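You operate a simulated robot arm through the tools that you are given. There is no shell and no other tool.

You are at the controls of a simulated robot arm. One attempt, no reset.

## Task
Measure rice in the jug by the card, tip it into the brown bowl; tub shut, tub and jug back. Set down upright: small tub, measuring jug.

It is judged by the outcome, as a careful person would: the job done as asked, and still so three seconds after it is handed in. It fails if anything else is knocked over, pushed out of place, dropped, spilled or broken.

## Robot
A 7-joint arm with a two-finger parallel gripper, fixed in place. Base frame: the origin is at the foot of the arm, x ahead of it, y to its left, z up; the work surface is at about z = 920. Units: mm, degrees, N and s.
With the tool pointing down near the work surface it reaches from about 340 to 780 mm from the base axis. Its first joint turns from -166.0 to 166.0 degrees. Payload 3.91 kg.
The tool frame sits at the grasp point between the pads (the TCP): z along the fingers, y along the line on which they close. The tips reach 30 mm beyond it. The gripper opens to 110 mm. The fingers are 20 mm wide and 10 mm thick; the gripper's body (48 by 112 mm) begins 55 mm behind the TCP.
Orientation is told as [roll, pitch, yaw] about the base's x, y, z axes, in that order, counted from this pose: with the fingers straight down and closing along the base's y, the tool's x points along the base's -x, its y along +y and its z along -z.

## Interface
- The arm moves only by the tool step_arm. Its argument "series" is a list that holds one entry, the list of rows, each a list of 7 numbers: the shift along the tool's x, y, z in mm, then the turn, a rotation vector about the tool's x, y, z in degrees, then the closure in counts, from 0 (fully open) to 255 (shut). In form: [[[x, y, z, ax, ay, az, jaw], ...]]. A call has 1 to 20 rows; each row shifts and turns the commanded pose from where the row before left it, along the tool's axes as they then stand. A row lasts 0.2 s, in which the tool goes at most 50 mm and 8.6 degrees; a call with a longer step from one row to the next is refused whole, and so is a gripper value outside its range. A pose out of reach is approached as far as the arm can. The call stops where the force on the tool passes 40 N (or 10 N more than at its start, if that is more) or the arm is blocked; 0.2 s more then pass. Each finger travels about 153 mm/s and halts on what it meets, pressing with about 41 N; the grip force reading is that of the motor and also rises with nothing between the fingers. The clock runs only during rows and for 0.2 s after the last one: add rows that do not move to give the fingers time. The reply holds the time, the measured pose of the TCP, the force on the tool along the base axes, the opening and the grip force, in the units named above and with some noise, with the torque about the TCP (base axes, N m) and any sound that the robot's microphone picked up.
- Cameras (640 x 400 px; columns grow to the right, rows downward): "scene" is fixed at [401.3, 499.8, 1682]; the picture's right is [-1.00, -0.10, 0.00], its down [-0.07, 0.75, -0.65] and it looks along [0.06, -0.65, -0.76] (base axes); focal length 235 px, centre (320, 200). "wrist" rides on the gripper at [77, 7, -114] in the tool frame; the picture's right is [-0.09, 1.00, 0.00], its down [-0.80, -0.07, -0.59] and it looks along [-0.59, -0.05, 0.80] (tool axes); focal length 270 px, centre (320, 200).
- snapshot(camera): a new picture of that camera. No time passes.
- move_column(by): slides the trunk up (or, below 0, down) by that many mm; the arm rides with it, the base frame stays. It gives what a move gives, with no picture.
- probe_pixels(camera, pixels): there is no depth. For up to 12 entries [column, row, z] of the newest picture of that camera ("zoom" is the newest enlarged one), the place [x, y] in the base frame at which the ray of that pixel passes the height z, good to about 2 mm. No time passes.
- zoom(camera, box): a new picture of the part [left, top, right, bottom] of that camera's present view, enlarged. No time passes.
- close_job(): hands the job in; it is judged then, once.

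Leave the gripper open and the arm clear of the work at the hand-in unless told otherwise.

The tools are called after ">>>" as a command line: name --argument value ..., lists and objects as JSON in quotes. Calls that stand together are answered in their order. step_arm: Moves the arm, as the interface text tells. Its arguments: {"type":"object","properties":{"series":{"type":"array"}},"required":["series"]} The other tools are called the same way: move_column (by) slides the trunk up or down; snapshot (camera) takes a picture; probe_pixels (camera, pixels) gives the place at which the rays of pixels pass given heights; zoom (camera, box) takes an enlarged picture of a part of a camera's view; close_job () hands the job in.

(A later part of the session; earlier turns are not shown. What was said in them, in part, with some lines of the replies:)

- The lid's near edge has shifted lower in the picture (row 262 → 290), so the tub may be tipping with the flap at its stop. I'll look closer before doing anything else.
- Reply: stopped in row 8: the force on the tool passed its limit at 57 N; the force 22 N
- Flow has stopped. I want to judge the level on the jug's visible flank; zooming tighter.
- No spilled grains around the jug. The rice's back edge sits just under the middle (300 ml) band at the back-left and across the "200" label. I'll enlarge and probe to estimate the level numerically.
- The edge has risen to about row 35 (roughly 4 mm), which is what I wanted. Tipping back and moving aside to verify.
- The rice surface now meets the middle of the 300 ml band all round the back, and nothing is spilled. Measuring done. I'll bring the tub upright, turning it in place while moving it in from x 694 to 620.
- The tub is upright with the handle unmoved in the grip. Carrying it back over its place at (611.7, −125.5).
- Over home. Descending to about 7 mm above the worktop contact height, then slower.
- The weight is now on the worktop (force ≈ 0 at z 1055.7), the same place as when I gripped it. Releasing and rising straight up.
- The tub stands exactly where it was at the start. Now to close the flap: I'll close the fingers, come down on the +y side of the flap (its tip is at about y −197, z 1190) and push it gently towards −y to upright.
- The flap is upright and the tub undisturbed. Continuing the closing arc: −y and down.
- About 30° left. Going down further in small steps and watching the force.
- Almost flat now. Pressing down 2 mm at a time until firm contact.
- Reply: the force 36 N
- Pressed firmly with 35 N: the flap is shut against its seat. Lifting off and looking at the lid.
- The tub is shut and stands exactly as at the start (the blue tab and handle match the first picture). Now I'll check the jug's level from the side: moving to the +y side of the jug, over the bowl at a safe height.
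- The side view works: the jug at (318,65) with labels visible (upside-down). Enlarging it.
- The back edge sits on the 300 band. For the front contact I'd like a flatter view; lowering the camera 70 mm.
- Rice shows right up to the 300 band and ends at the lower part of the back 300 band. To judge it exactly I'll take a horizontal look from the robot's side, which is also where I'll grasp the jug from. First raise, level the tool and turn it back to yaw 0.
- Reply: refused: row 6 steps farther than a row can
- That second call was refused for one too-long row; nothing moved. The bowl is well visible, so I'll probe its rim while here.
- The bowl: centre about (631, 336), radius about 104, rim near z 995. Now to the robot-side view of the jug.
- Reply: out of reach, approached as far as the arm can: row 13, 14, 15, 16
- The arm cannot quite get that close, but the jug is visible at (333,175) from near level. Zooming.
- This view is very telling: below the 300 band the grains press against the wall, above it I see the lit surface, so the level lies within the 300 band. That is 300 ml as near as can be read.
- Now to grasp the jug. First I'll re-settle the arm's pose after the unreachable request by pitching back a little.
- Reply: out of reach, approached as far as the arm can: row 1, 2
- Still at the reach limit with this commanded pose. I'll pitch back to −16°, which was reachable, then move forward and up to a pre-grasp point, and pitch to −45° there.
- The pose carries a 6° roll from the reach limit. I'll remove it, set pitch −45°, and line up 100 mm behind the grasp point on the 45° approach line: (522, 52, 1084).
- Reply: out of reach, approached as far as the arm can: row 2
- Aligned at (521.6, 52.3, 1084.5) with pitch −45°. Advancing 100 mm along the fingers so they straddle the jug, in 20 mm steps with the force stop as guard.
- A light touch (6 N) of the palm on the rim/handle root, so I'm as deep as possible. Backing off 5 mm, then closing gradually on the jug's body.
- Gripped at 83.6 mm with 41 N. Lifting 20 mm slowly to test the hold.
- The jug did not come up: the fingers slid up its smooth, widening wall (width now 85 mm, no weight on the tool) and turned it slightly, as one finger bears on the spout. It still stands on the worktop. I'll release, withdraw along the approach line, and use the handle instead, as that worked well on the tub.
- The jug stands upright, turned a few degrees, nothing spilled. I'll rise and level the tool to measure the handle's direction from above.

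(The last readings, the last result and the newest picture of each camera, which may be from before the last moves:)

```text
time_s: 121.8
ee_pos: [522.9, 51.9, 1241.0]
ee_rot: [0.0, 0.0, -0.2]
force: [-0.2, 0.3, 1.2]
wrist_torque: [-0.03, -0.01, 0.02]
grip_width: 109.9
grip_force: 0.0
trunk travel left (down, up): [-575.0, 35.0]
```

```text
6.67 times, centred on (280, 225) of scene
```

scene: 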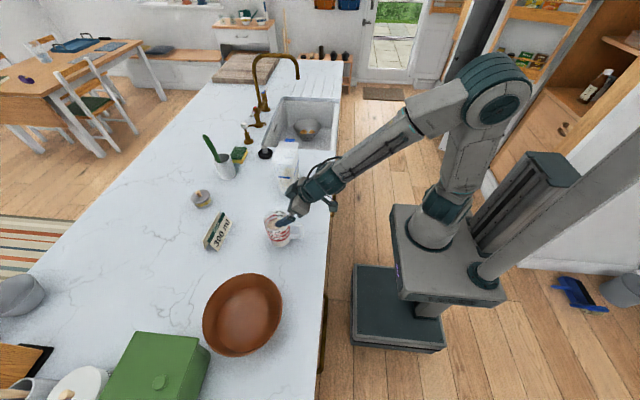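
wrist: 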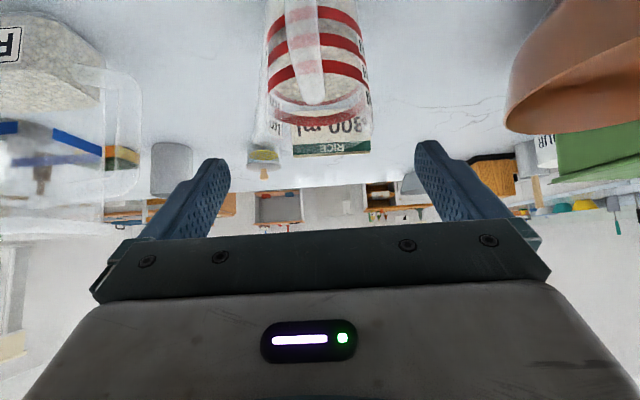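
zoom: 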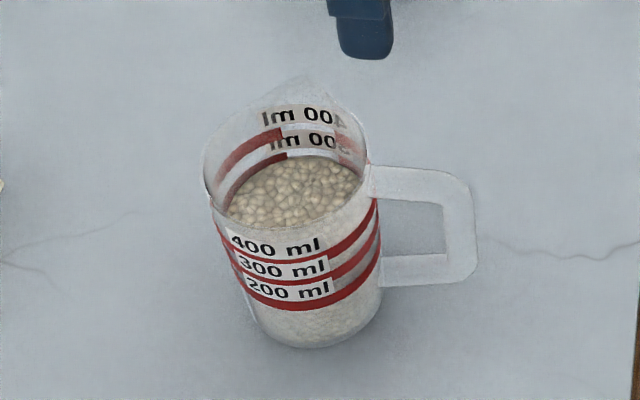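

I'll probe the handle and rim in a fresh wrist zoom.

>>> zoom --camera "wrist" --box '[250, 20, 410, 180]'

>>> probe_pixels --camera "zoom" --pixels '[[287, 88, 1000], [287, 88, 960], [270, 120, 1010], [305, 120, 1010], [275, 190, 1015], [311, 190, 1015], [278, 230, 1015], [311, 230, 1015], [202, 318, 1043], [232, 270, 1040], [387, 300, 1040], [300, 388, 1040]]'

```text
2.50 times, centred on (330, 100) of wrist
```

zoom: 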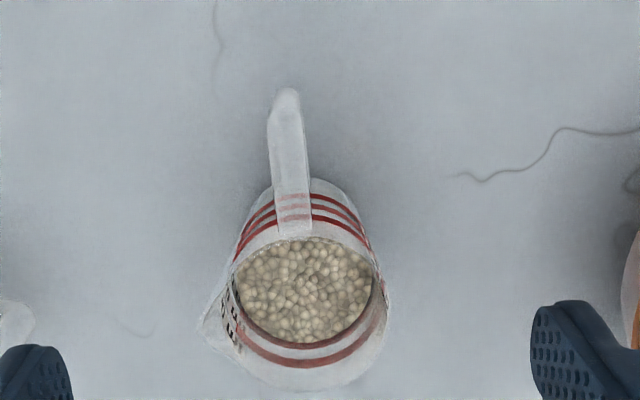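

```text
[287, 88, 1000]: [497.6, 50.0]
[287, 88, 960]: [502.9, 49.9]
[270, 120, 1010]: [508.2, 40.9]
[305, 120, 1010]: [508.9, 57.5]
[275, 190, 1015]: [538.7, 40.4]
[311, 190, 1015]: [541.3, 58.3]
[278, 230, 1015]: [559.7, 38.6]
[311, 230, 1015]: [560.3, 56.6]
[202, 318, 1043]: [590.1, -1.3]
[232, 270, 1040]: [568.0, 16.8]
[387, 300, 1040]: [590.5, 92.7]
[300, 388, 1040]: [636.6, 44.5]
```

The handle bar is at x≈500–516, y≈49, pointing straight to the robot. I'll straddle it from above at (509, 49.3), fingers at 62 mm, and stop at z 996, so the gripper clears the rim (1040) by about 10 mm.

>>> step_arm --series '[[[14, -2.6, 30, 0, 0, 0, 110], [0, 0, 40, 0, 0, 0, 110], [0, 0, 40, 0, 0, 0, 110], [0, 0, 40, 0, 0, 0, 110], [0, 0, 30, 0, 0, 0, 110], [0, 0, 25, 0, 0, 0, 110], [0, 0, 20, 0, 0, 0, 110], [0, 0, 12, 0, 0, 0, 110], [0, 0, 8, 0, 0, 0, 110], [0, 0, 0, 0, 0, 0, 110]]]'

>>> snapshot --camera "wrist"

>>> zoom --camera "scene" --box '[250, 180, 340, 260]'

```text
time_s: 124.0
ee_pos: [510.4, 49.9, 995.4]
ee_rot: [-0.2, -0.2, -0.1]
force: [0.3, -0.3, -1.4]
wrist_torque: [0.0, 0.01, -0.02]
grip_width: 62.5
grip_force: 0.1
trunk travel left (down, up): [-575.0, 35.0]
```

```text
taken
```

wrist: 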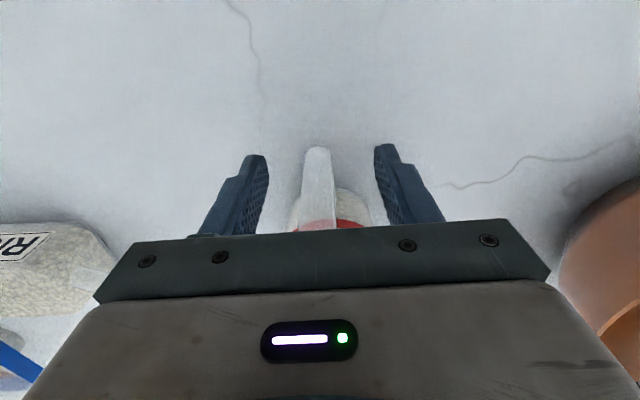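

```text
5.00 times, centred on (295, 220) of scene
```

zoom: 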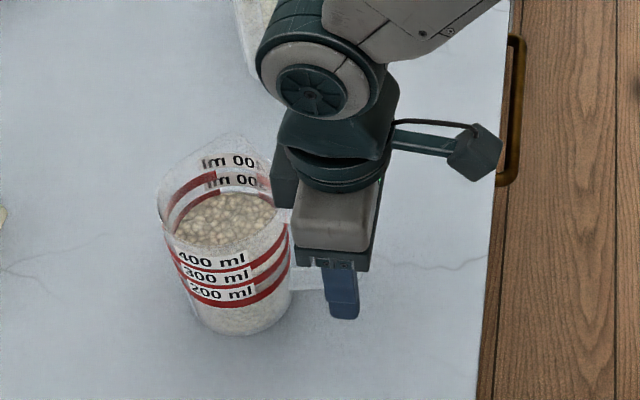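

No contact, and the handle bar is between the fingers. Closing on it gradually.

>>> step_arm --series '[[[0, 0, 0, 0, 0, 0, 160], [0, 0, 0, 0, 0, 0, 190], [0, 0, 0, 0, 0, 0, 210], [0, 0, 0, 0, 0, 0, 255], [0, 0, 0, 0, 0, 0, 255], [0, 0, 0, 0, 0, 0, 255]]]'

>>> snapshot --camera "wrist"

```text
time_s: 125.4
ee_pos: [509.3, 50.0, 995.5]
ee_rot: [-0.1, -0.1, -0.1]
force: [-0.6, -0.6, 0.6]
wrist_torque: [0.09, 0.02, 0.02]
grip_width: 16.9
grip_force: 40.7
trunk travel left (down, up): [-575.0, 35.0]
```

```text
taken
```

wrist: 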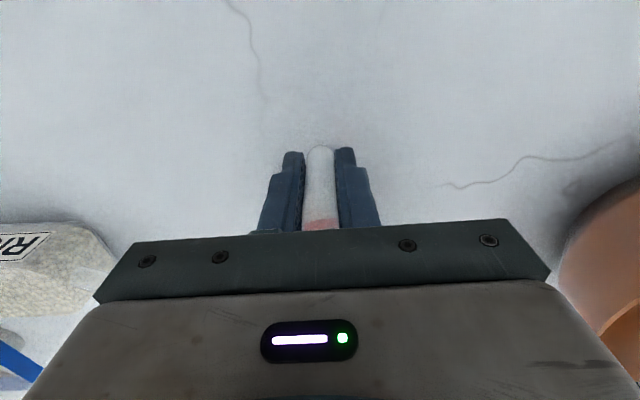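

Gripped at 16.9 mm. Lifting 20 mm slowly and checking weight and droop.

>>> step_arm --series '[[[0, 0, -4, 0, 0, 0, 255], [0, 0, -8, 0, 0, 0, 255], [0, 0, -8, 0, 0, 0, 255], [0, 0, 0, 0, 0, 0, 255], [0, 0, 0, 0, 0, 0, 255]]]'

>>> zoom --camera "scene" --box '[250, 180, 340, 260]'

>>> snapshot --camera "wrist"

```text
time_s: 126.6
ee_pos: [511.4, 49.9, 1014.8]
ee_rot: [-0.1, -0.1, -0.2]
force: [0.2, 0.3, -2.9]
wrist_torque: [0.02, 0.28, -0.02]
grip_width: 16.7
grip_force: 41.0
trunk travel left (down, up): [-575.0, 35.0]
```

```text
5.00 times, centred on (295, 220) of scene
```

zoom: 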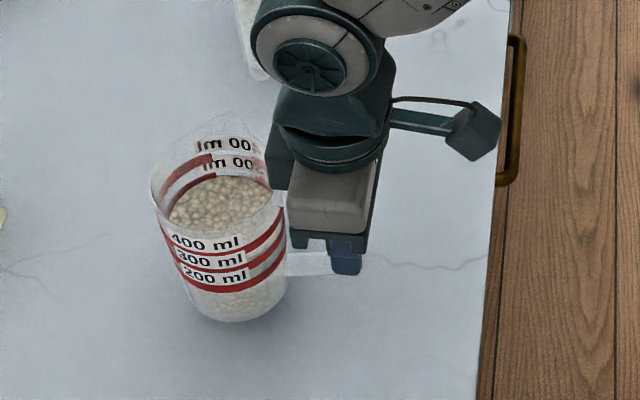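

```text
taken
```

wrist: 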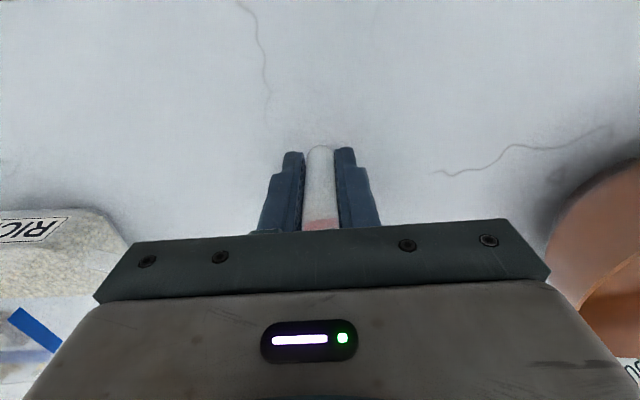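

Lifted cleanly: about 3 N, 0.28 N·m, no droop. I'll raise the jug to z≈1250 and then turn it by −90°, so that its handle is on the +y side and it can be tipped towards −y just like the tub.

>>> step_arm --series '[[[0, 0, -20, 0, 0, 0, 255], [0, 0, -35, 0, 0, 0, 255], [0, 0, -35, 0, 0, 0, 255], [0, 0, -35, 0, 0, 0, 255], [0, 0, -35, 0, 0, 0, 255], [0, 0, -35, 0, 0, 0, 255], [0, 0, -25, 0, 0, 0, 255], [0, 0, -15, 0, 0, 0, 255], [0, 0, 0, 0, 0, 5, 255], [0, 0, 0, 0, 0, 8, 255], [0, 0, 0, 0, 0, 8, 255], [0, 0, 0, 0, 0, 8, 255], [0, 0, 0, 0, 0, 8, 255], [0, 0, 0, 0, 0, 8, 255], [0, 0, 0, 0, 0, 8, 255], [0, 0, 0, 0, 0, 8, 255], [0, 0, 0, 0, 0, 8, 255], [0, 0, 0, 0, 0, 8, 255], [0, 0, 0, 0, 0, 8, 255], [0, 0, 0, 0, 0, 5, 255]]]'

>>> snapshot --camera "scene"

>>> snapshot --camera "wrist"

```text
time_s: 130.8
ee_pos: [510.8, 49.6, 1251.1]
ee_rot: [0.1, -0.1, -90.3]
force: [-0.4, -0.5, -3.8]
wrist_torque: [0.2, 0.03, 0.0]
grip_width: 16.8
grip_force: 41.4
trunk travel left (down, up): [-575.0, 35.0]
```

```text
taken
```

scene: 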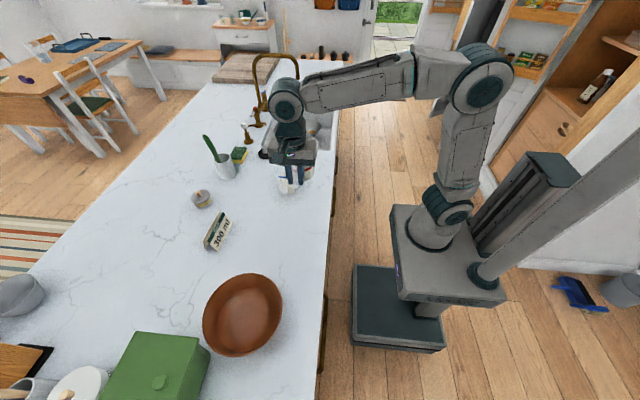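

```text
taken
```

wrist: 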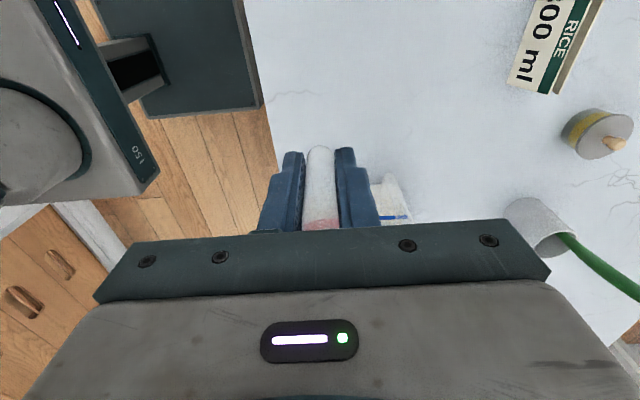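

Jug upright, handle to +y. Moving over towards the bowl: to (620, 300) at the same height, gently.

>>> step_arm --series '[[[10, 4.5, 0, 0, 0, 0, 255], [20, 9, 0, 0, 0, 0, 255], [22, 9.5, 0, 0, 0, 0, 255], [22, 9.5, 0, 0, 0, 0, 255], [22, 9.5, 0, 0, 0, 0, 255], [22, 9.5, 0, 0, 0, 0, 255], [22, 9.5, 0, 0, 0, 0, 255], [22, 9.5, 0, 0, 0, 0, 255], [22, 9.5, 0, 0, 0, 0, 255], [22, 9.5, 0, 0, 0, 0, 255], [22, 9.5, 0, 0, 0, 0, 255], [15, 6, 0, 0, 0, 0, 255], [7, 3.5, 0, 0, 0, 0, 255], [0, 0, 0, 0, 0, 0, 255]]]'

>>> snapshot --camera "scene"

>>> snapshot --camera "wrist"

```text
time_s: 133.8
ee_pos: [620.3, 300.1, 1250.8]
ee_rot: [0.1, 0.0, -90.2]
force: [0.0, 0.2, -3.8]
wrist_torque: [0.25, -0.03, -0.02]
grip_width: 16.9
grip_force: 40.7
trunk travel left (down, up): [-575.0, 35.0]
```

```text
taken
```

scene: 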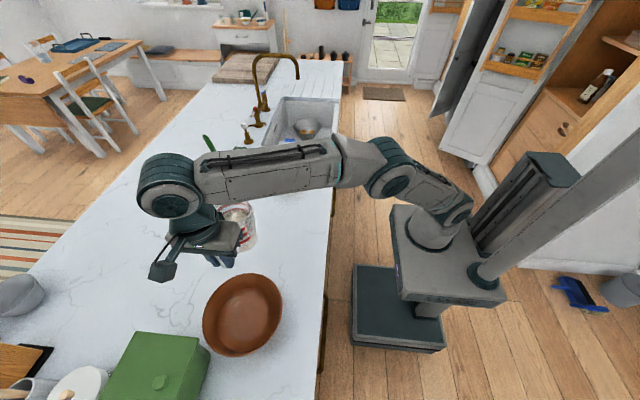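

```text
taken
```

wrist: 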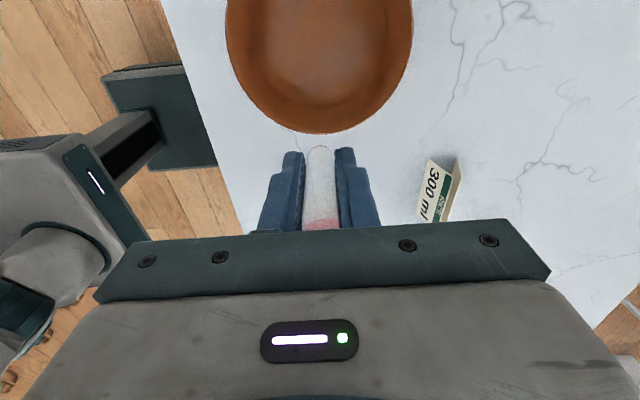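

The bowl lies just ahead. Tilting the jug to 45° about its far rim (rice should stay), then sliding +y 163 mm to bring the rim above the bowl, still high.

>>> step_arm --series '[[[3.4, 0, -11.3, 0, 5, 0, 255], [3.4, 0, -11.3, 0, 5, 0, 255], [3.4, 0, -11.3, 0, 5, 0, 255], [3.4, 0, -11.3, 0, 5, 0, 255], [3.4, 0, -11.3, 0, 5, 0, 255], [3.4, 0, -11.3, 0, 5, 0, 255], [3.4, 0, -11.3, 0, 5, 0, 255], [3.4, 0, -11.3, 0, 5, 0, 255], [3.4, 0, -11.3, 0, 5, 0, 255], [0, 0, 0, 0, 0, 0, 255]]]'

>>> zoom --camera "scene" --box '[170, 120, 310, 290]'

>>> snapshot --camera "wrist"

```text
time_s: 136.0
ee_pos: [619.1, 293.9, 1353.3]
ee_rot: [0.1, 44.9, -90.0]
force: [0.4, 0.1, -3.1]
wrist_torque: [0.14, 0.01, -0.02]
grip_width: 16.8
grip_force: 41.2
trunk travel left (down, up): [-575.0, 35.0]
```

```text
2.35 times, centred on (240, 205) of scene
```

zoom: 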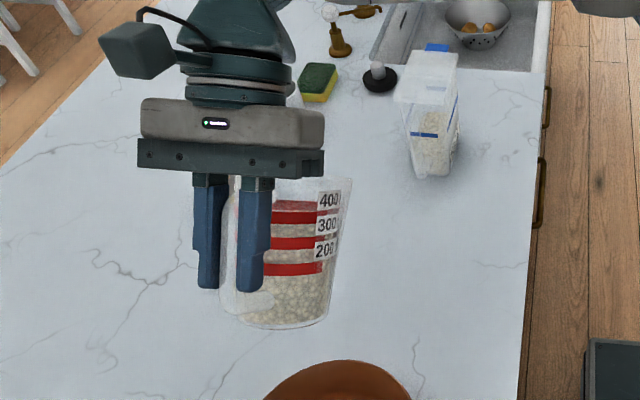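

```text
taken
```

wrist: 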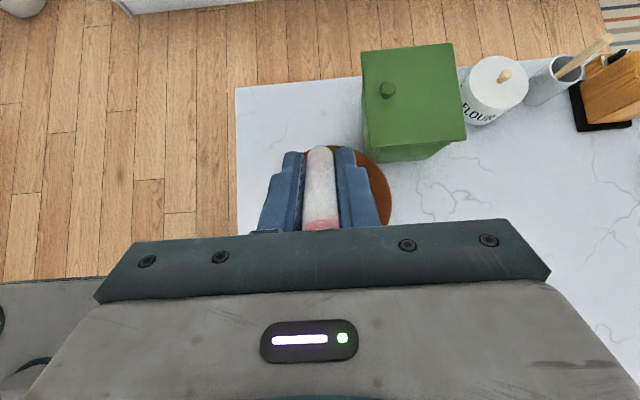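

The jug at 45° holds its rice and the grip. Now +y 163 mm, then down 175 mm.

>>> step_arm --series '[[[10, 0, 10, 0, 0, 0, 255], [15, 0, 15, 0, 0, 0, 255], [15, 0, 15, 0, 0, 0, 255], [15, 0, 15, 0, 0, 0, 255], [15, 0, 15, 0, 0, 0, 255], [15, 0, 15, 0, 0, 0, 255], [15, 0, 15, 0, 0, 0, 255], [10, 0, 10, 0, 0, 0, 255], [5, 0, 5, 0, 0, 0, 255], [-10, 0, 10, 0, 0, 0, 255], [-17.7, 0, 17.7, 0, 0, 0, 255], [-17.7, 0, 17.7, 0, 0, 0, 255], [-17.7, 0, 17.7, 0, 0, 0, 255], [-17.7, 0, 17.7, 0, 0, 0, 255], [-17.7, 0, 17.7, 0, 0, 0, 255], [-17.7, 0, 17.7, 0, 0, 0, 255], [-8, 0, 8, 0, 0, 0, 255], [0, 0, 0, 0, 0, 0, 255]]]'

>>> snapshot --camera "scene"

>>> zoom --camera "scene" --box '[150, 190, 310, 370]'

```text
time_s: 139.8
ee_pos: [670.2, 485.5, 1201.9]
ee_rot: [0.0, 44.7, -90.0]
force: [0.6, 1.3, -3.6]
wrist_torque: [0.14, -0.03, 0.03]
grip_width: 17.0
grip_force: 41.0
out of reach, approached as far as the arm can: row 9, 10, 11, 12, 13, 14, 15, 16, 17
trunk travel left (down, up): [-575.0, 35.0]
```

```text
taken
```

scene: 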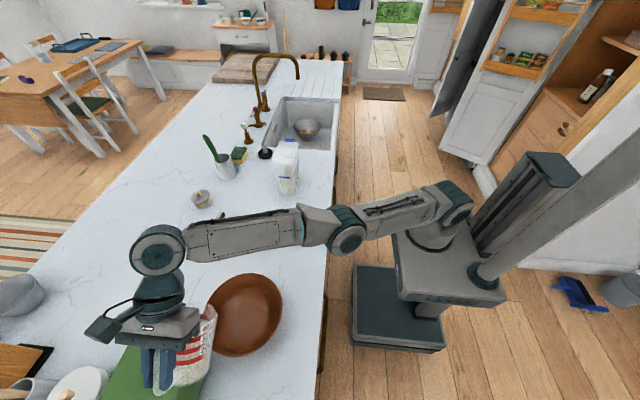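

```text
2.22 times, centred on (230, 280) of scene
```

zoom: 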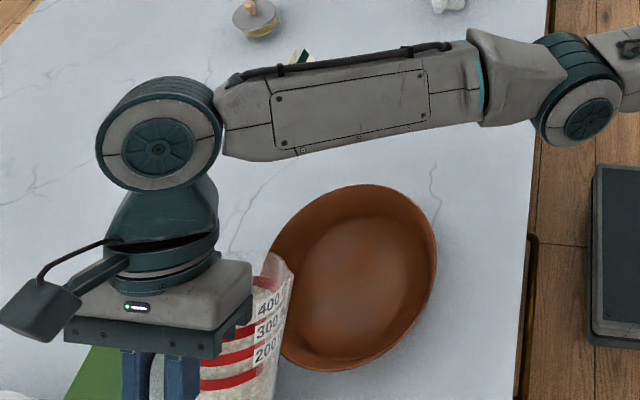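

The arm reached its limit and drifted out to (670, 485), with the jug near the green box, though with no contact force. I'll move back at once: −y and −x, away from the box, keeping height.

>>> step_arm --series '[[[-7, -10, -7, 0, 0, 0, 255], [-14, -10, -14, 0, 0, 0, 255], [-14, -10, -14, 0, 0, 0, 255], [-14, -10, -14, 0, 0, 0, 255], [-14, -10, -14, 0, 0, 0, 255], [-7, 0, -7, 0, 0, 0, 255], [0, 0, 0, 0, 0, 0, 255]]]'

>>> snapshot --camera "scene"

>>> probe_pixels --camera "scene" --pixels '[[435, 238, 900], [435, 238, 1000], [435, 238, 1100], [445, 205, 1100], [445, 205, 1200], [445, 205, 1300], [140, 335, 1050], [185, 335, 1050], [208, 350, 1050], [160, 380, 1050]]'

```text
time_s: 141.4
ee_pos: [691.9, 421.3, 1228.4]
ee_rot: [0.1, 44.8, -90.0]
force: [0.3, 0.2, -3.3]
wrist_torque: [0.09, 0.02, 0.03]
grip_width: 16.9
grip_force: 41.0
out of reach, approached as far as the arm can: row 1, 2, 3, 4, 5, 6
trunk travel left (down, up): [-575.0, 35.0]
```

```text
taken
```

scene: 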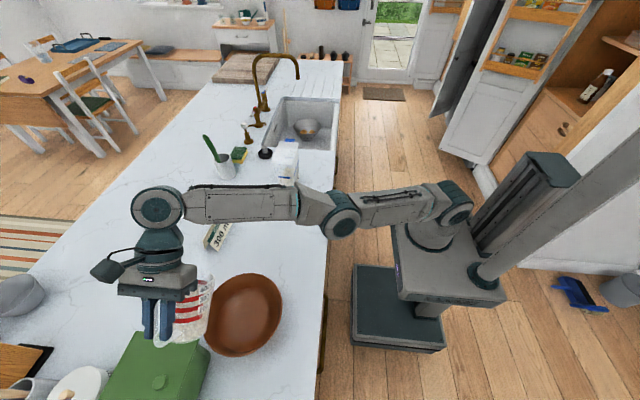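

```text
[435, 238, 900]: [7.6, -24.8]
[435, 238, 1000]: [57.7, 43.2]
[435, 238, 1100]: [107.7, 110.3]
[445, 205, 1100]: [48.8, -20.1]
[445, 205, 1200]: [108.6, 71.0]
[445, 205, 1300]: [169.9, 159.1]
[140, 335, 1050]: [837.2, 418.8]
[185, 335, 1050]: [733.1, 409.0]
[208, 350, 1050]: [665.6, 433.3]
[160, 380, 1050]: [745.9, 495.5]
```

The limit is apparently a wrist joint, because the tool's turn relative to the arm is too large this far to the left. Turning the tool towards yaw −60° should relieve it. I'll rotate about the vertical by +16° in place and look.

>>> step_arm --series '[[[0, 0, 0, 5.6, 0, -5.6, 255], [0, 0, 0, 5.6, 0, -5.6, 255], [0, 0, 0, 0, 0, 0, 255]]]'

>>> snapshot --camera "scene"

```text
time_s: 142.2
ee_pos: [659.8, 415.8, 1220.6]
ee_rot: [0.0, 45.0, -74.2]
force: [-0.3, -0.1, -3.5]
wrist_torque: [0.11, 0.08, 0.01]
grip_width: 16.9
grip_force: 40.5
out of reach, approached as far as the arm can: row 1, 2
trunk travel left (down, up): [-575.0, 35.0]
```

```text
taken
```

scene: 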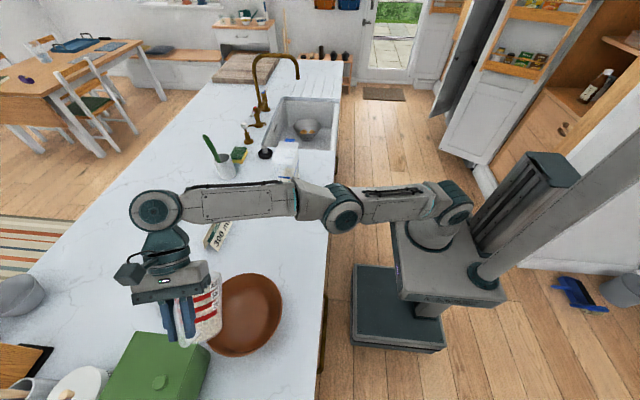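

The turn works and the arm comes in. Continuing to yaw −50°.

>>> step_arm --series '[[[0, 0, 0, 5.6, 0, -5.6, 255], [0, 0, 0, 5.6, 0, -5.6, 255], [0, 0, 0, 5.6, 0, -5.6, 255], [0, 0, 0, 0, 0, 0, 255]]]'

>>> snapshot --camera "scene"

>>> zoom --camera "scene" --box '[100, 240, 300, 400]'

```text
time_s: 143.2
ee_pos: [600.5, 384.2, 1212.9]
ee_rot: [-0.2, 44.8, -50.6]
force: [0.8, 0.8, -4.1]
wrist_torque: [0.09, 0.11, 0.04]
grip_width: 16.7
grip_force: 41.0
out of reach, approached as far as the arm can: row 1, 2, 3
trunk travel left (down, up): [-575.0, 35.0]
```

```text
taken
```

scene: 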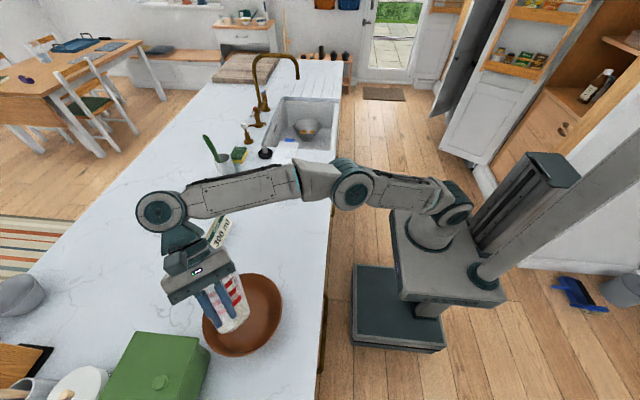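

```text
2.50 times, centred on (200, 320) of scene
```

zoom: 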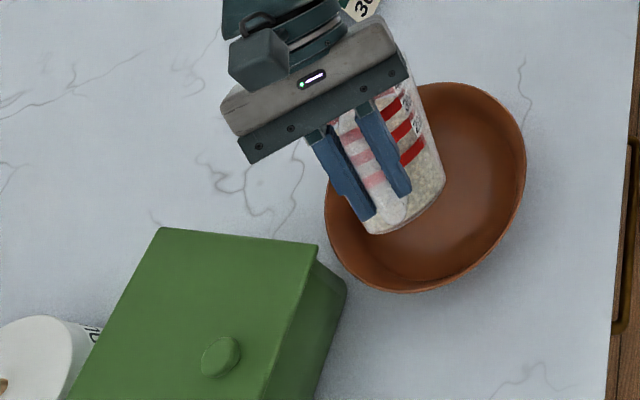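

The jug is now above the bowl at yaw −50°. I'll hold still for a moment to see whether the pose is settled.

>>> step_arm --series '[[[0, 0, 0, 0, 0, 0, 255], [0, 0, 0, 0, 0, 0, 255]]]'

```text
time_s: 143.8
ee_pos: [600.3, 382.8, 1215.2]
ee_rot: [0.0, 44.9, -50.5]
force: [-0.4, -0.1, -3.9]
wrist_torque: [0.07, 0.04, 0.01]
grip_width: 16.6
grip_force: 41.4
trunk travel left (down, up): [-575.0, 35.0]
```

Settled. From the poses reached I infer it's simply the arm's outreach at that height; lower down the same place will be reachable. Before moving I'll measure the green box's near corner so as to keep clear of it.

>>> probe_pixels --camera "scene" --pixels '[[210, 355, 920], [199, 338, 1000], [199, 338, 1030], [199, 338, 1060], [199, 338, 1100], [136, 331, 1000], [136, 331, 1040]]'

>>> zoom --camera "scene" --box '[110, 310, 230, 400]'

```text
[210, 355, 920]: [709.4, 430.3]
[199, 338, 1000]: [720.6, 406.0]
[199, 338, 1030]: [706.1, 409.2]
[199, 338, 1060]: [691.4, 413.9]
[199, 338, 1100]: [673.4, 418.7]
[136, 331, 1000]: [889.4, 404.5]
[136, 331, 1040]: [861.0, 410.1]
```

```text
4.44 times, centred on (170, 355) of scene
```

zoom: 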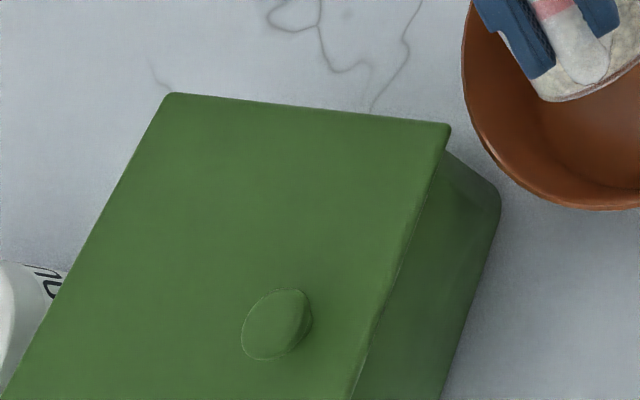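

The box's near corner is at about x 704, y 408, top z≈1035, so at x≤660 the jug clears it. I'll come in a bit, turn back to yaw −90°, then check.

>>> step_arm --series '[[[3.5, -21.8, 3.5, 0, 0, 0, 255], [3.5, -21.8, 3.5, 0, 0, 0, 255], [3.5, -21.8, 3.5, 0, 0, 0, 255], [0, 0, 0, -5.6, 0, 5.6, 255], [0, 0, 0, -5.6, 0, 5.6, 255], [0, 0, 0, -5.6, 0, 5.6, 255], [0, 0, 0, -5.6, 0, 5.6, 255], [0, 0, 0, -5.6, 0, 5.6, 255], [0, 0, 0, 0, 0, 0, 255]]]'

>>> snapshot --camera "scene"

```text
time_s: 145.8
ee_pos: [538.9, 352.5, 1215.6]
ee_rot: [0.0, 44.8, -90.2]
force: [0.4, 0.6, -4.2]
wrist_torque: [0.11, 0.02, 0.01]
grip_width: 16.7
grip_force: 41.5
trunk travel left (down, up): [-575.0, 35.0]
```

```text
taken
```

scene: 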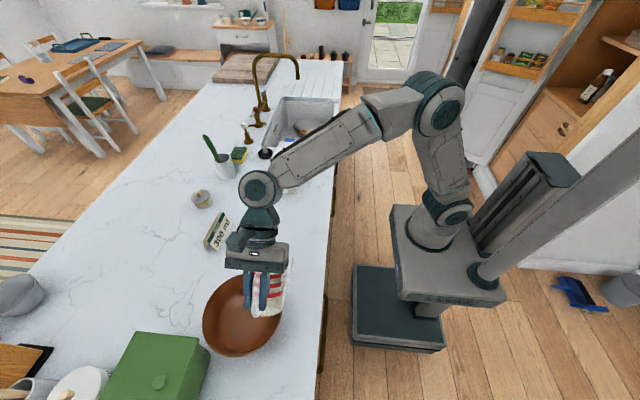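

Exactly as commanded now. Moving +x 76 and +y 104 so the rim comes over the bowl's middle.

>>> step_arm --series '[[[6, 6.4, 6, 0, 0, 0, 255], [12.3, 12.7, 12.3, 0, 0, 0, 255], [12.3, 12.7, 12.3, 0, 0, 0, 255], [12.3, 12.7, 12.3, 0, 0, 0, 255], [12.3, 12.7, 12.3, 0, 0, 0, 255], [12.3, 12.7, 12.3, 0, 0, 0, 255], [6, 6.4, 6, 0, 0, 0, 255], [0, 0, 0, 0, 0, 0, 255]]]'

>>> snapshot --camera "scene"

```text
time_s: 147.6
ee_pos: [614.6, 456.7, 1214.6]
ee_rot: [0.1, 44.9, -89.9]
force: [-0.2, 0.5, -3.9]
wrist_torque: [0.11, -0.01, -0.01]
grip_width: 16.8
grip_force: 41.1
trunk travel left (down, up): [-575.0, 35.0]
```

```text
taken
```

scene: 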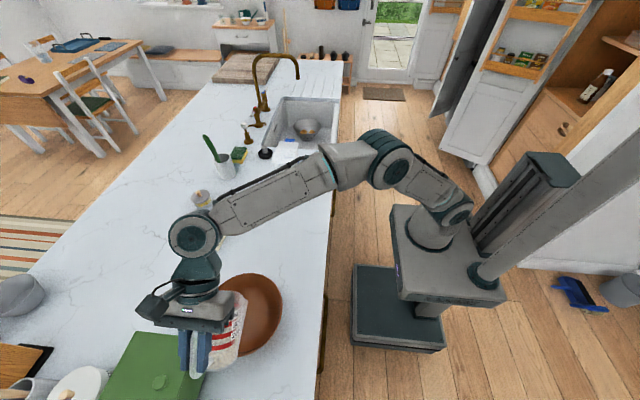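

The rim is now above the bowl at about (615, 335), z 1156, all in reach. Tilting to 70° about the rim, then lowering 100 mm.

>>> step_arm --series '[[[3.4, 0, -11.3, 0, 5, 0, 255], [3.4, 0, -11.3, 0, 5, 0, 255], [3.4, 0, -11.3, 0, 5, 0, 255], [3.4, 0, -11.3, 0, 5, 0, 255], [3.4, 0, -11.3, 0, 5, 0, 255], [0, 0, 0, 0, 0, 0, 255], [-18.8, 0, 6.8, 0, 0, 0, 255], [-18.8, 0, 6.8, 0, 0, 0, 255], [-18.8, 0, 6.8, 0, 0, 0, 255], [-18.8, 0, 6.8, 0, 0, 0, 255], [-18.8, 0, 6.8, 0, 0, 0, 255], [0, 0, 0, 0, 0, 0, 255]]]'

>>> snapshot --camera "scene"

>>> zoom --camera "scene" --box '[150, 230, 310, 390]'

```text
time_s: 150.2
ee_pos: [615.4, 420.7, 1161.6]
ee_rot: [0.4, 69.8, -89.7]
force: [-0.8, 0.1, -3.3]
wrist_torque: [0.05, -0.02, 0.01]
grip_width: 16.7
grip_force: 41.3
trunk travel left (down, up): [-575.0, 35.0]
```

```text
taken
```

scene: 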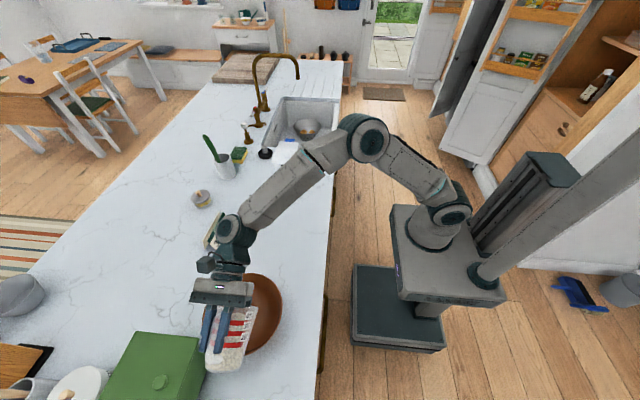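

```text
2.50 times, centred on (230, 310) of scene
```

zoom: 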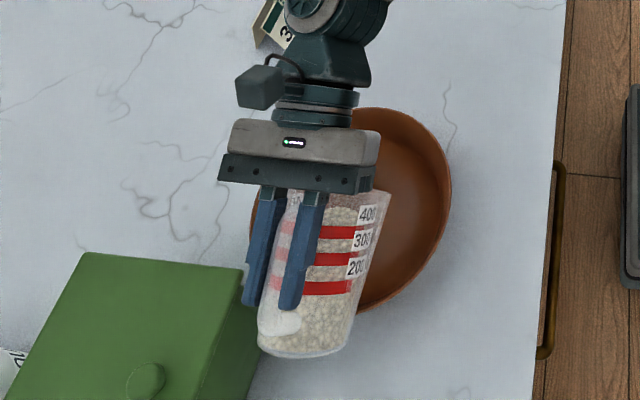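

The rim is over the bowl at z≈1057, no spill. Tilting slowly in 2.5° steps to 90°.

>>> step_arm --series '[[[1.8, 0, -5.6, 0, 2.5, 0, 255], [1.8, 0, -5.6, 0, 2.5, 0, 255], [1.8, 0, -5.6, 0, 2.5, 0, 255], [1.8, 0, -5.6, 0, 2.5, 0, 255], [1.8, 0, -5.6, 0, 2.5, 0, 255], [1.8, 0, -5.6, 0, 2.5, 0, 255], [1.8, 0, -5.6, 0, 2.5, 0, 255], [1.8, 0, -5.6, 0, 2.5, 0, 255], [0, 0, 0, 0, 0, 0, 255]]]'

>>> zoom --camera "scene" --box '[170, 230, 310, 370]'

```text
time_s: 152.2
ee_pos: [615.5, 378.3, 1184.6]
ee_rot: [47.8, 89.8, -42.4]
force: [-0.2, -0.2, -3.8]
wrist_torque: [-0.06, 0.02, -0.01]
grip_width: 17.0
grip_force: 41.0
trunk travel left (down, up): [-575.0, 35.0]
```

```text
2.86 times, centred on (240, 300) of scene
```

zoom: 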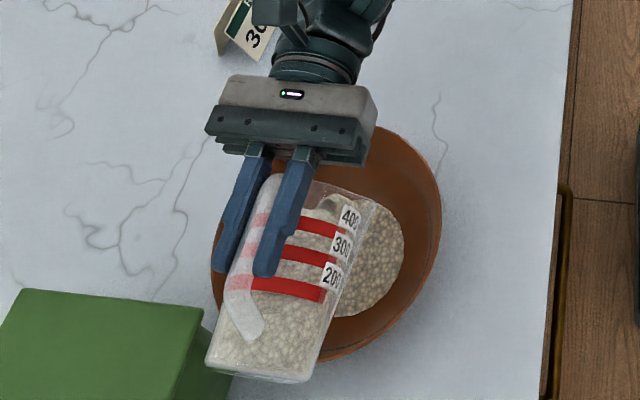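

Rice is pouring into the bowl (at (375,265)), well inside. Continuing to 110°.

>>> step_arm --series '[[[1.8, 0, -5.6, 0, 2.5, 0, 255], [1.8, 0, -5.6, 0, 2.5, 0, 255], [1.8, 0, -5.6, 0, 2.5, 0, 255], [1.8, 0, -5.6, 0, 2.5, 0, 255], [1.8, 0, -5.6, 0, 2.5, 0, 255], [1.8, 0, -5.6, 0, 2.5, 0, 255], [1.8, 0, -5.6, 0, 2.5, 0, 255], [1.8, 0, -5.6, 0, 2.5, 0, 255], [0, 0, 0, 0, 0, 0, 255]]]'

>>> zoom --camera "scene" --box '[170, 230, 310, 370]'

```text
time_s: 154.2
ee_pos: [615.8, 333.4, 1191.3]
ee_rot: [179.7, 70.1, 89.6]
force: [0.4, -0.6, -2.6]
wrist_torque: [-0.09, 0.0, 0.02]
grip_width: 16.9
grip_force: 41.4
trunk travel left (down, up): [-575.0, 35.0]
```

```text
2.86 times, centred on (240, 300) of scene
```

zoom: 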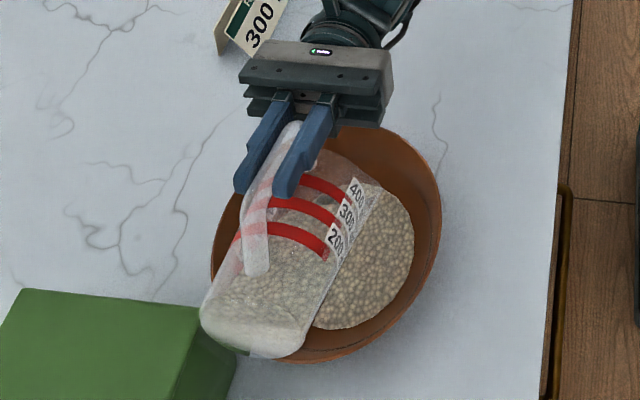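

About half is out, all in the bowl. Continuing to 130°.

>>> step_arm --series '[[[1.8, 0, -5.6, 0, 2.5, 0, 255], [1.8, 0, -5.6, 0, 2.5, 0, 255], [1.8, 0, -5.6, 0, 2.5, 0, 255], [1.8, 0, -5.6, 0, 2.5, 0, 255], [1.8, 0, -5.6, 0, 2.5, 0, 255], [1.8, 0, -5.6, 0, 2.5, 0, 255], [1.8, 0, -5.6, 0, 2.5, 0, 255], [1.8, 0, -5.6, 0, 2.5, 0, 255], [0, 0, 0, 0, 0, 0, 255], [0, 0, 0, 0, 0, 0, 255]]]'

>>> zoom --camera "scene" --box '[170, 230, 310, 370]'

```text
time_s: 156.4
ee_pos: [615.7, 286.6, 1183.1]
ee_rot: [179.9, 50.1, 89.9]
force: [-0.1, 0.6, -1.7]
wrist_torque: [-0.08, 0.0, 0.0]
grip_width: 16.7
grip_force: 40.7
trunk travel left (down, up): [-575.0, 35.0]
```

```text
2.86 times, centred on (240, 300) of scene
```

zoom: 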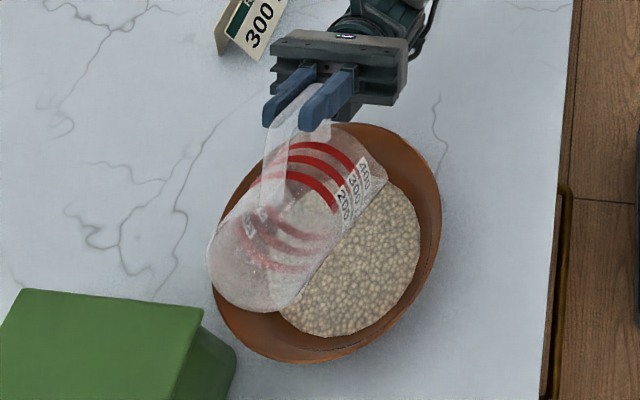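

Nearly empty. Zooming to see what remains inside.

>>> zoom --camera "scene" --box '[215, 265, 275, 345]'

```text
5.00 times, centred on (245, 305) of scene
```

zoom: 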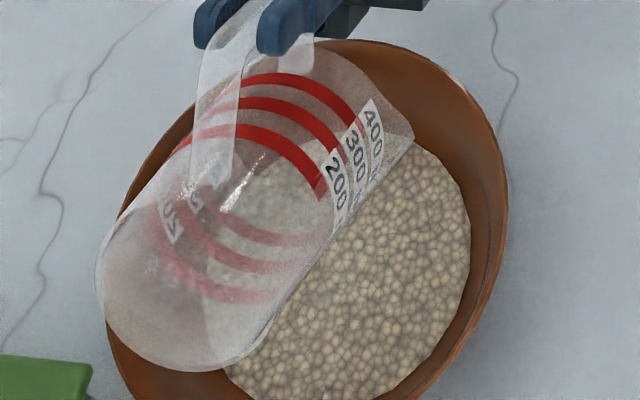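

The jug looks empty; what shows through it is rice in the bowl. For any stragglers I'll raise 40 mm and tilt to 142° briefly.

>>> step_arm --series '[[[15.3, 0, 12.9, 0, 0, 0, 255], [15.3, 0, 12.9, 0, 0, 0, 255], [1.8, 0, -5.6, 0, 2.5, 0, 255], [1.8, 0, -5.6, 0, 2.5, 0, 255], [1.8, 0, -5.6, 0, 2.5, 0, 255], [1.8, 0, -5.6, 0, 2.5, 0, 255], [1.8, 0, -5.6, 0, 2.5, 0, 255], [0, 0, 0, 0, 0, 0, 255], [0, 0, 0, 0, 0, 0, 255], [0, 0, 0, 0, 0, 0, 255]]]'

>>> zoom --camera "scene" --box '[200, 250, 290, 360]'

```text
time_s: 158.6
ee_pos: [615.3, 261.1, 1209.2]
ee_rot: [179.9, 37.6, 89.7]
force: [-0.4, 0.0, -0.6]
wrist_torque: [-0.06, -0.02, -0.01]
grip_width: 16.8
grip_force: 41.2
trunk travel left (down, up): [-575.0, 35.0]
```

```text
3.64 times, centred on (245, 305) of scene
```

zoom: 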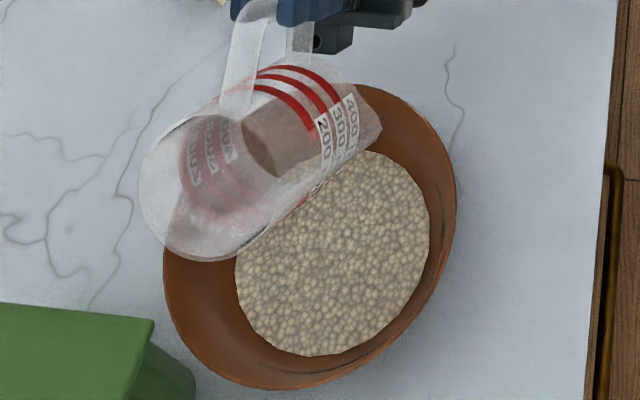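

The jug is empty and all the rice is in the bowl, none around it. Turning the jug upright again in place (142° back).

>>> step_arm --series '[[[0, 0, 0, 0, -5, 0, 255], [0, 0, 0, 0, -8, 0, 255], [0, 0, 0, 0, -8, 0, 255], [0, 0, 0, 0, -8, 0, 255], [0, 0, 0, 0, -8, 0, 255], [0, 0, 0, 0, -8, 0, 255], [0, 0, 0, 0, -8, 0, 255], [0, 0, 0, 0, -8, 0, 255], [0, 0, 0, 0, -8, 0, 255], [0, 0, 0, 0, -8, 0, 255], [0, 0, 0, 0, -8, 0, 255], [0, 0, 0, 0, -8, 0, 255], [0, 0, 0, 0, -8, 0, 255], [0, 0, 0, 0, -8, 0, 255], [0, 0, 0, 0, -8, 0, 255], [0, 0, 0, 0, -8, 0, 255], [0, 0, 0, 0, -8, 0, 255], [0, 0, 0, 0, -8, 0, 255], [0, 0, 0, 0, -1.4, 0, 255], [0, 0, 0, 0, 0, 0, 255]]]'

>>> snapshot --camera "scene"

>>> snapshot --camera "wrist"

```text
time_s: 162.8
ee_pos: [615.7, 260.8, 1209.4]
ee_rot: [0.1, -0.1, -90.2]
force: [-0.8, 0.3, -1.7]
wrist_torque: [0.05, -0.01, 0.03]
grip_width: 16.4
grip_force: 41.3
trunk travel left (down, up): [-575.0, 35.0]
```

```text
taken
```

scene: 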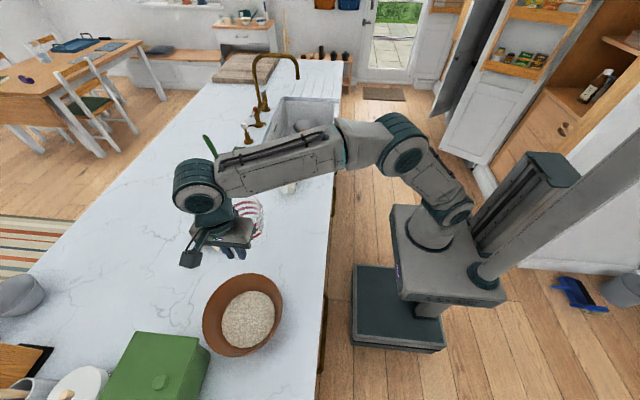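

```text
taken
```

wrist: 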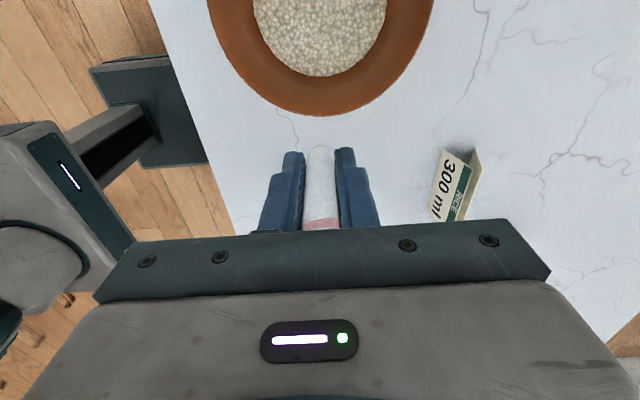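

Jug upright with the same grip. Carrying it back over its place at (509.5, 54) and turning it to its original orientation.

>>> step_arm --series '[[[-25.8, -13.3, 0, 0, 0, 0, 255], [-25.8, -13.3, 0, 0, 0, 0, 255], [-25.8, -13.3, 0, 0, 0, 0, 255], [-25.8, -13.3, 0, 0, 0, 0, 255], [-25.8, -13.3, 0, 0, 0, 0, 255], [-25.8, -13.3, 0, 0, 0, 0, 255], [-25.8, -13.3, 0, 0, 0, 0, 255], [-25.8, -13.3, 0, 0, 0, 0, 255], [0, 0, 0, 0, 0, -8, 255], [0, 0, 0, 0, 0, -8, 255], [0, 0, 0, 0, 0, -8, 255], [0, 0, 0, 0, 0, -8, 255], [0, 0, 0, 0, 0, -8, 255], [0, 0, 0, 0, 0, -8, 255], [0, 0, 0, 0, 0, -8, 255], [0, 0, 0, 0, 0, -8, 255], [0, 0, 0, 0, 0, -8, 255], [0, 0, 0, 0, 0, -8, 255], [0, 0, 0, 0, 0, -8, 255], [0, 0, 0, 0, 0, 0, 255]]]'

>>> snapshot --camera "scene"

```text
time_s: 167.0
ee_pos: [507.9, 55.0, 1208.9]
ee_rot: [0.0, 0.0, -2.0]
force: [-0.1, -0.1, -1.1]
wrist_torque: [0.03, 0.11, -0.02]
grip_width: 16.7
grip_force: 40.5
trunk travel left (down, up): [-575.0, 35.0]
```

```text
taken
```

scene: 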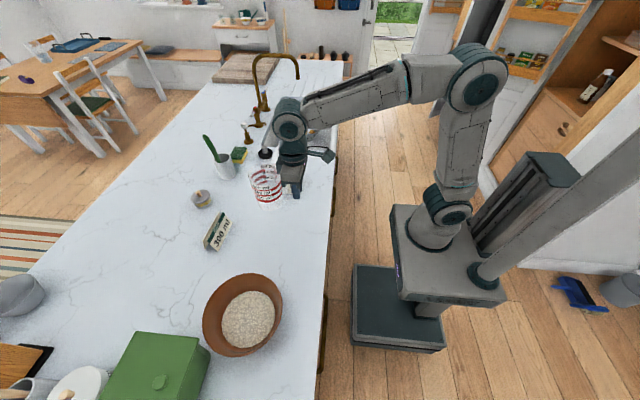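

Over its place. Descending to about 8 mm above contact, then slowly.

>>> step_arm --series '[[[-1, 0, 20, 0, 0, 0, 255], [0, 0, 35, 0, 0, 0, 255], [0, 0, 35, 0, 0, 0, 255], [0, 0, 35, 0, 0, 0, 255], [0, 0, 35, 0, 0, 0, 255], [0, 0, 25, 0, 0, 0, 255], [0, 0, 12, 0, 0, 0, 255], [0, 0, 8, 0, 0, 0, 255], [0, 0, 0, 0, 0, 0, 255]]]'

>>> step_arm --series '[[[0, 0, 3, 0, 0, 0, 255], [0, 0, 2, 0, 0, 0, 255], [0, 0, 1.5, 0, 0, 0, 255], [0, 0, 0, 0, 0, 0, 255]]]'

>>> zoom --camera "scene" --box '[245, 180, 335, 260]'

```text
time_s: 169.0
ee_pos: [509.6, 55.9, 1004.1]
ee_rot: [0.0, -0.1, -2.1]
force: [0.3, -1.1, -0.7]
wrist_torque: [0.02, 0.09, 0.0]
grip_width: 16.4
grip_force: 40.9
trunk travel left (down, up): [-575.0, 35.0]
```

```text
time_s: 170.0
ee_pos: [509.4, 52.7, 997.1]
ee_rot: [0.0, -0.1, -2.1]
force: [-0.3, 0.5, -0.5]
wrist_torque: [-0.01, 0.06, -0.02]
grip_width: 16.9
grip_force: 40.9
trunk travel left (down, up): [-575.0, 35.0]
```

```text
5.00 times, centred on (290, 220) of scene
```

zoom: 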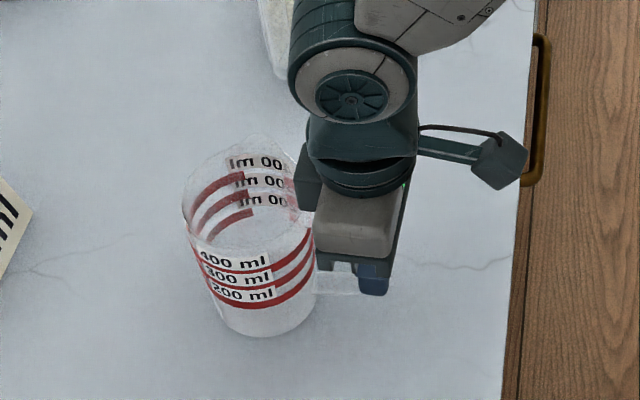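

Just above the surface. Lowering in 1 mm steps until it rests.

>>> step_arm --series '[[[0, 0, 1, 0, 0, 0, 255], [0, 0, 0.7, 0, 0, 0, 255], [0, 0, 0, 0, 0, 0, 255]]]'

>>> step_arm --series '[[[0, 0, 0.6, 0, 0, 0, 255], [0, 0, 0, 0, 0, 0, 255]]]'

```text
time_s: 170.8
ee_pos: [509.5, 55.1, 997.0]
ee_rot: [0.0, -0.3, -2.1]
force: [-1.0, 0.7, 6.8]
wrist_torque: [0.01, -0.32, 0.02]
grip_width: 16.7
grip_force: 41.2
trunk travel left (down, up): [-575.0, 35.0]
```

```text
time_s: 171.4
ee_pos: [509.9, 55.0, 997.3]
ee_rot: [-0.1, -0.4, -2.1]
force: [-2.1, 0.2, 15.5]
wrist_torque: [-0.02, -0.77, 0.0]
grip_width: 16.5
grip_force: 41.0
trunk travel left (down, up): [-575.0, 35.0]
```

Firmly resting (15 N). Easing back 1 mm to unload, then opening and rising straight up.

>>> step_arm --series '[[[0, 0, -0.9, 0, 0, 0, 255], [0, 0, 0, 0, 0, 0, 255]]]'

>>> step_arm --series '[[[0, 0, 0, 0, 0, 0, 220], [0, 0, 0, 0, 0, 0, 180], [0, 0, 0, 0, 0, 0, 110], [0, 0, 0, 0, 0, 0, 110], [0, 0, -10, 0, 0, 0, 110], [0, 0, -25, 0, 0, 0, 110], [0, 0, -40, 0, 0, 0, 110], [0, 0, -45, 0, 0, 0, 110], [0, 0, -45, 0, 0, 0, 110], [0, 0, -45, 0, 0, 0, 50], [0, 0, -30, 0, 0, 0, 0], [0, 0, 0, 0, 0, 0, 0]]]'

>>> snapshot --camera "scene"

>>> zoom --camera "scene" --box '[245, 195, 315, 255]'

>>> snapshot --camera "wrist"

```text
time_s: 172.0
ee_pos: [509.5, 55.7, 997.1]
ee_rot: [0.0, -0.2, -2.1]
force: [1.7, 0.4, 11.3]
wrist_torque: [-0.01, -0.85, 0.04]
grip_width: 16.8
grip_force: 41.0
trunk travel left (down, up): [-575.0, 35.0]
```

```text
time_s: 174.6
ee_pos: [508.4, 55.4, 1237.7]
ee_rot: [-0.1, -0.1, -2.1]
force: [-0.2, -0.6, 0.7]
wrist_torque: [0.0, -0.01, 0.0]
grip_width: 110.1
grip_force: 0.0
trunk travel left (down, up): [-575.0, 35.0]
```

```text
taken
```

scene: 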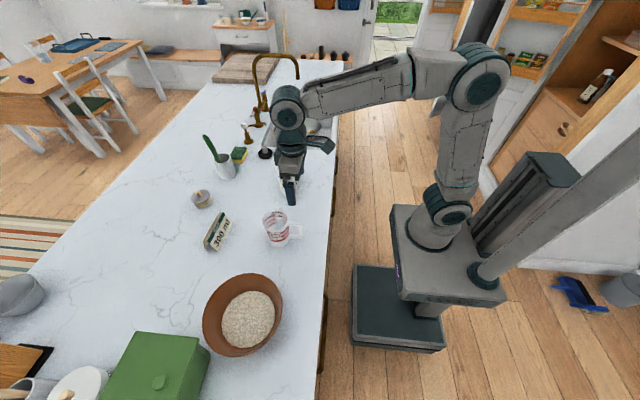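

```text
6.67 times, centred on (280, 225) of scene
```

zoom: 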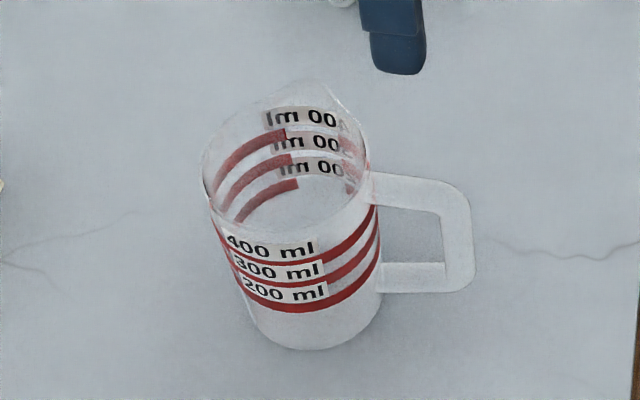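

```text
taken
```

wrist: 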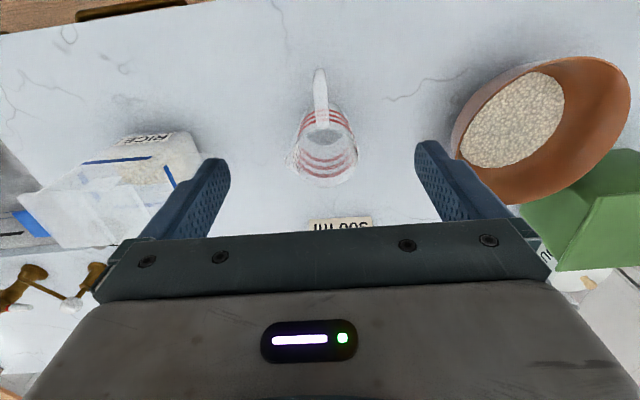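

The jug stands upright and empty in its place. Moving the arm up and back, clear of the work, with the gripper open.

>>> step_arm --series '[[[20, -20, -28, 0, 0, 0, 0], [25, -30, -28, 0, 0, 0, 0], [25, -35, -25, 0, 0, 0, 0], [25, -35, -25, 0, 0, 0, 0], [16, -35, -10, 0, 0, 0, 0], [0, -35, 0, 0, 0, 0, 0], [0, 0, 0, 0, 0, 0, 0]]]'

>>> snapshot --camera "scene"

>>> zoom --camera "scene" --box '[180, 120, 340, 260]'

>>> zoom --camera "scene" --box '[160, 250, 320, 390]'

```text
time_s: 176.2
ee_pos: [390.0, -132.8, 1352.2]
ee_rot: [0.0, -0.2, -2.1]
force: [0.0, -0.7, -0.9]
wrist_torque: [-0.02, 0.01, -0.03]
grip_width: 110.2
grip_force: 0.1
trunk travel left (down, up): [-575.0, 35.0]
```

```text
taken
```

scene: 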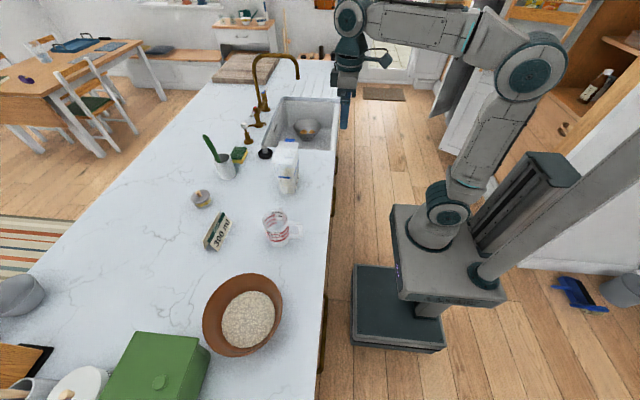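

```text
2.86 times, centred on (260, 190) of scene
```

zoom: 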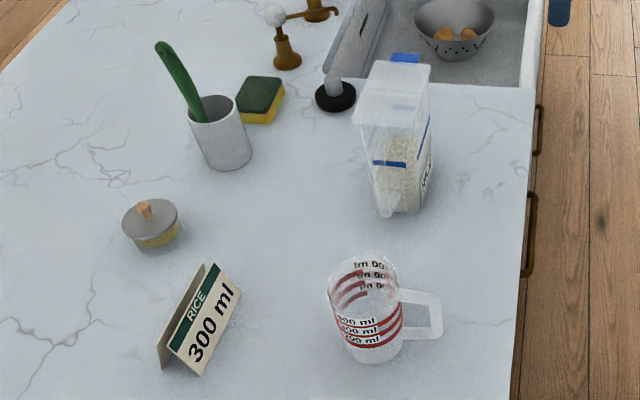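

```text
2.86 times, centred on (240, 320) of scene
```

zoom: 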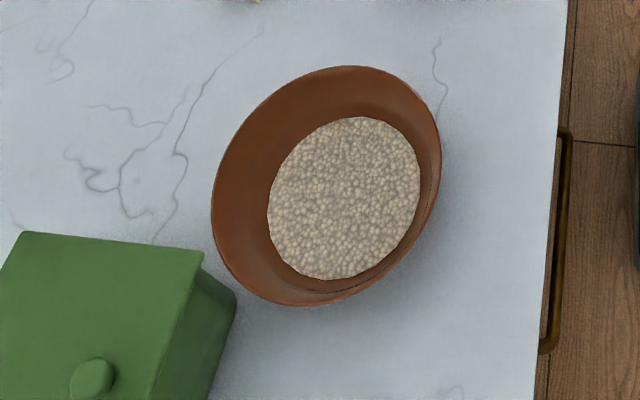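

Everything checks out: the rice is in the brown bowl with no stray grains, and the tub is shut and upright in its place. The jug is empty and upright in its place, the other items are unmoved, and the arm is clear with the gripper open. Handing in.

>>> close_job

```text
The job is handed in.
```

I measured about 300 ml of rice in the jug, as the card asks, and tipped it into the brown bowl. The job is handed in.

- **Measure:** the rice reached the jug's 300 ml band. The level can only be read to about 10 ml; my best estimate was 290–300 ml.
- **Tub:** shut, upright and back in its original place. Opening the flap tipped it slightly for a moment, but it settled back and nothing spilled.
- **Jug:** empty, upright and within about 3 mm of where it started. My first grip on its body slipped and turned it a little, so I carried it by the handle and set it back at its original angle.
- **Everything else:** no stray rice showed around the bowl, jug or tub. On the way to the bowl the jug passed close to the green box but did not touch it, and nothing else on the worktop appears to have moved.

The arm is clear of the work with the gripper open.
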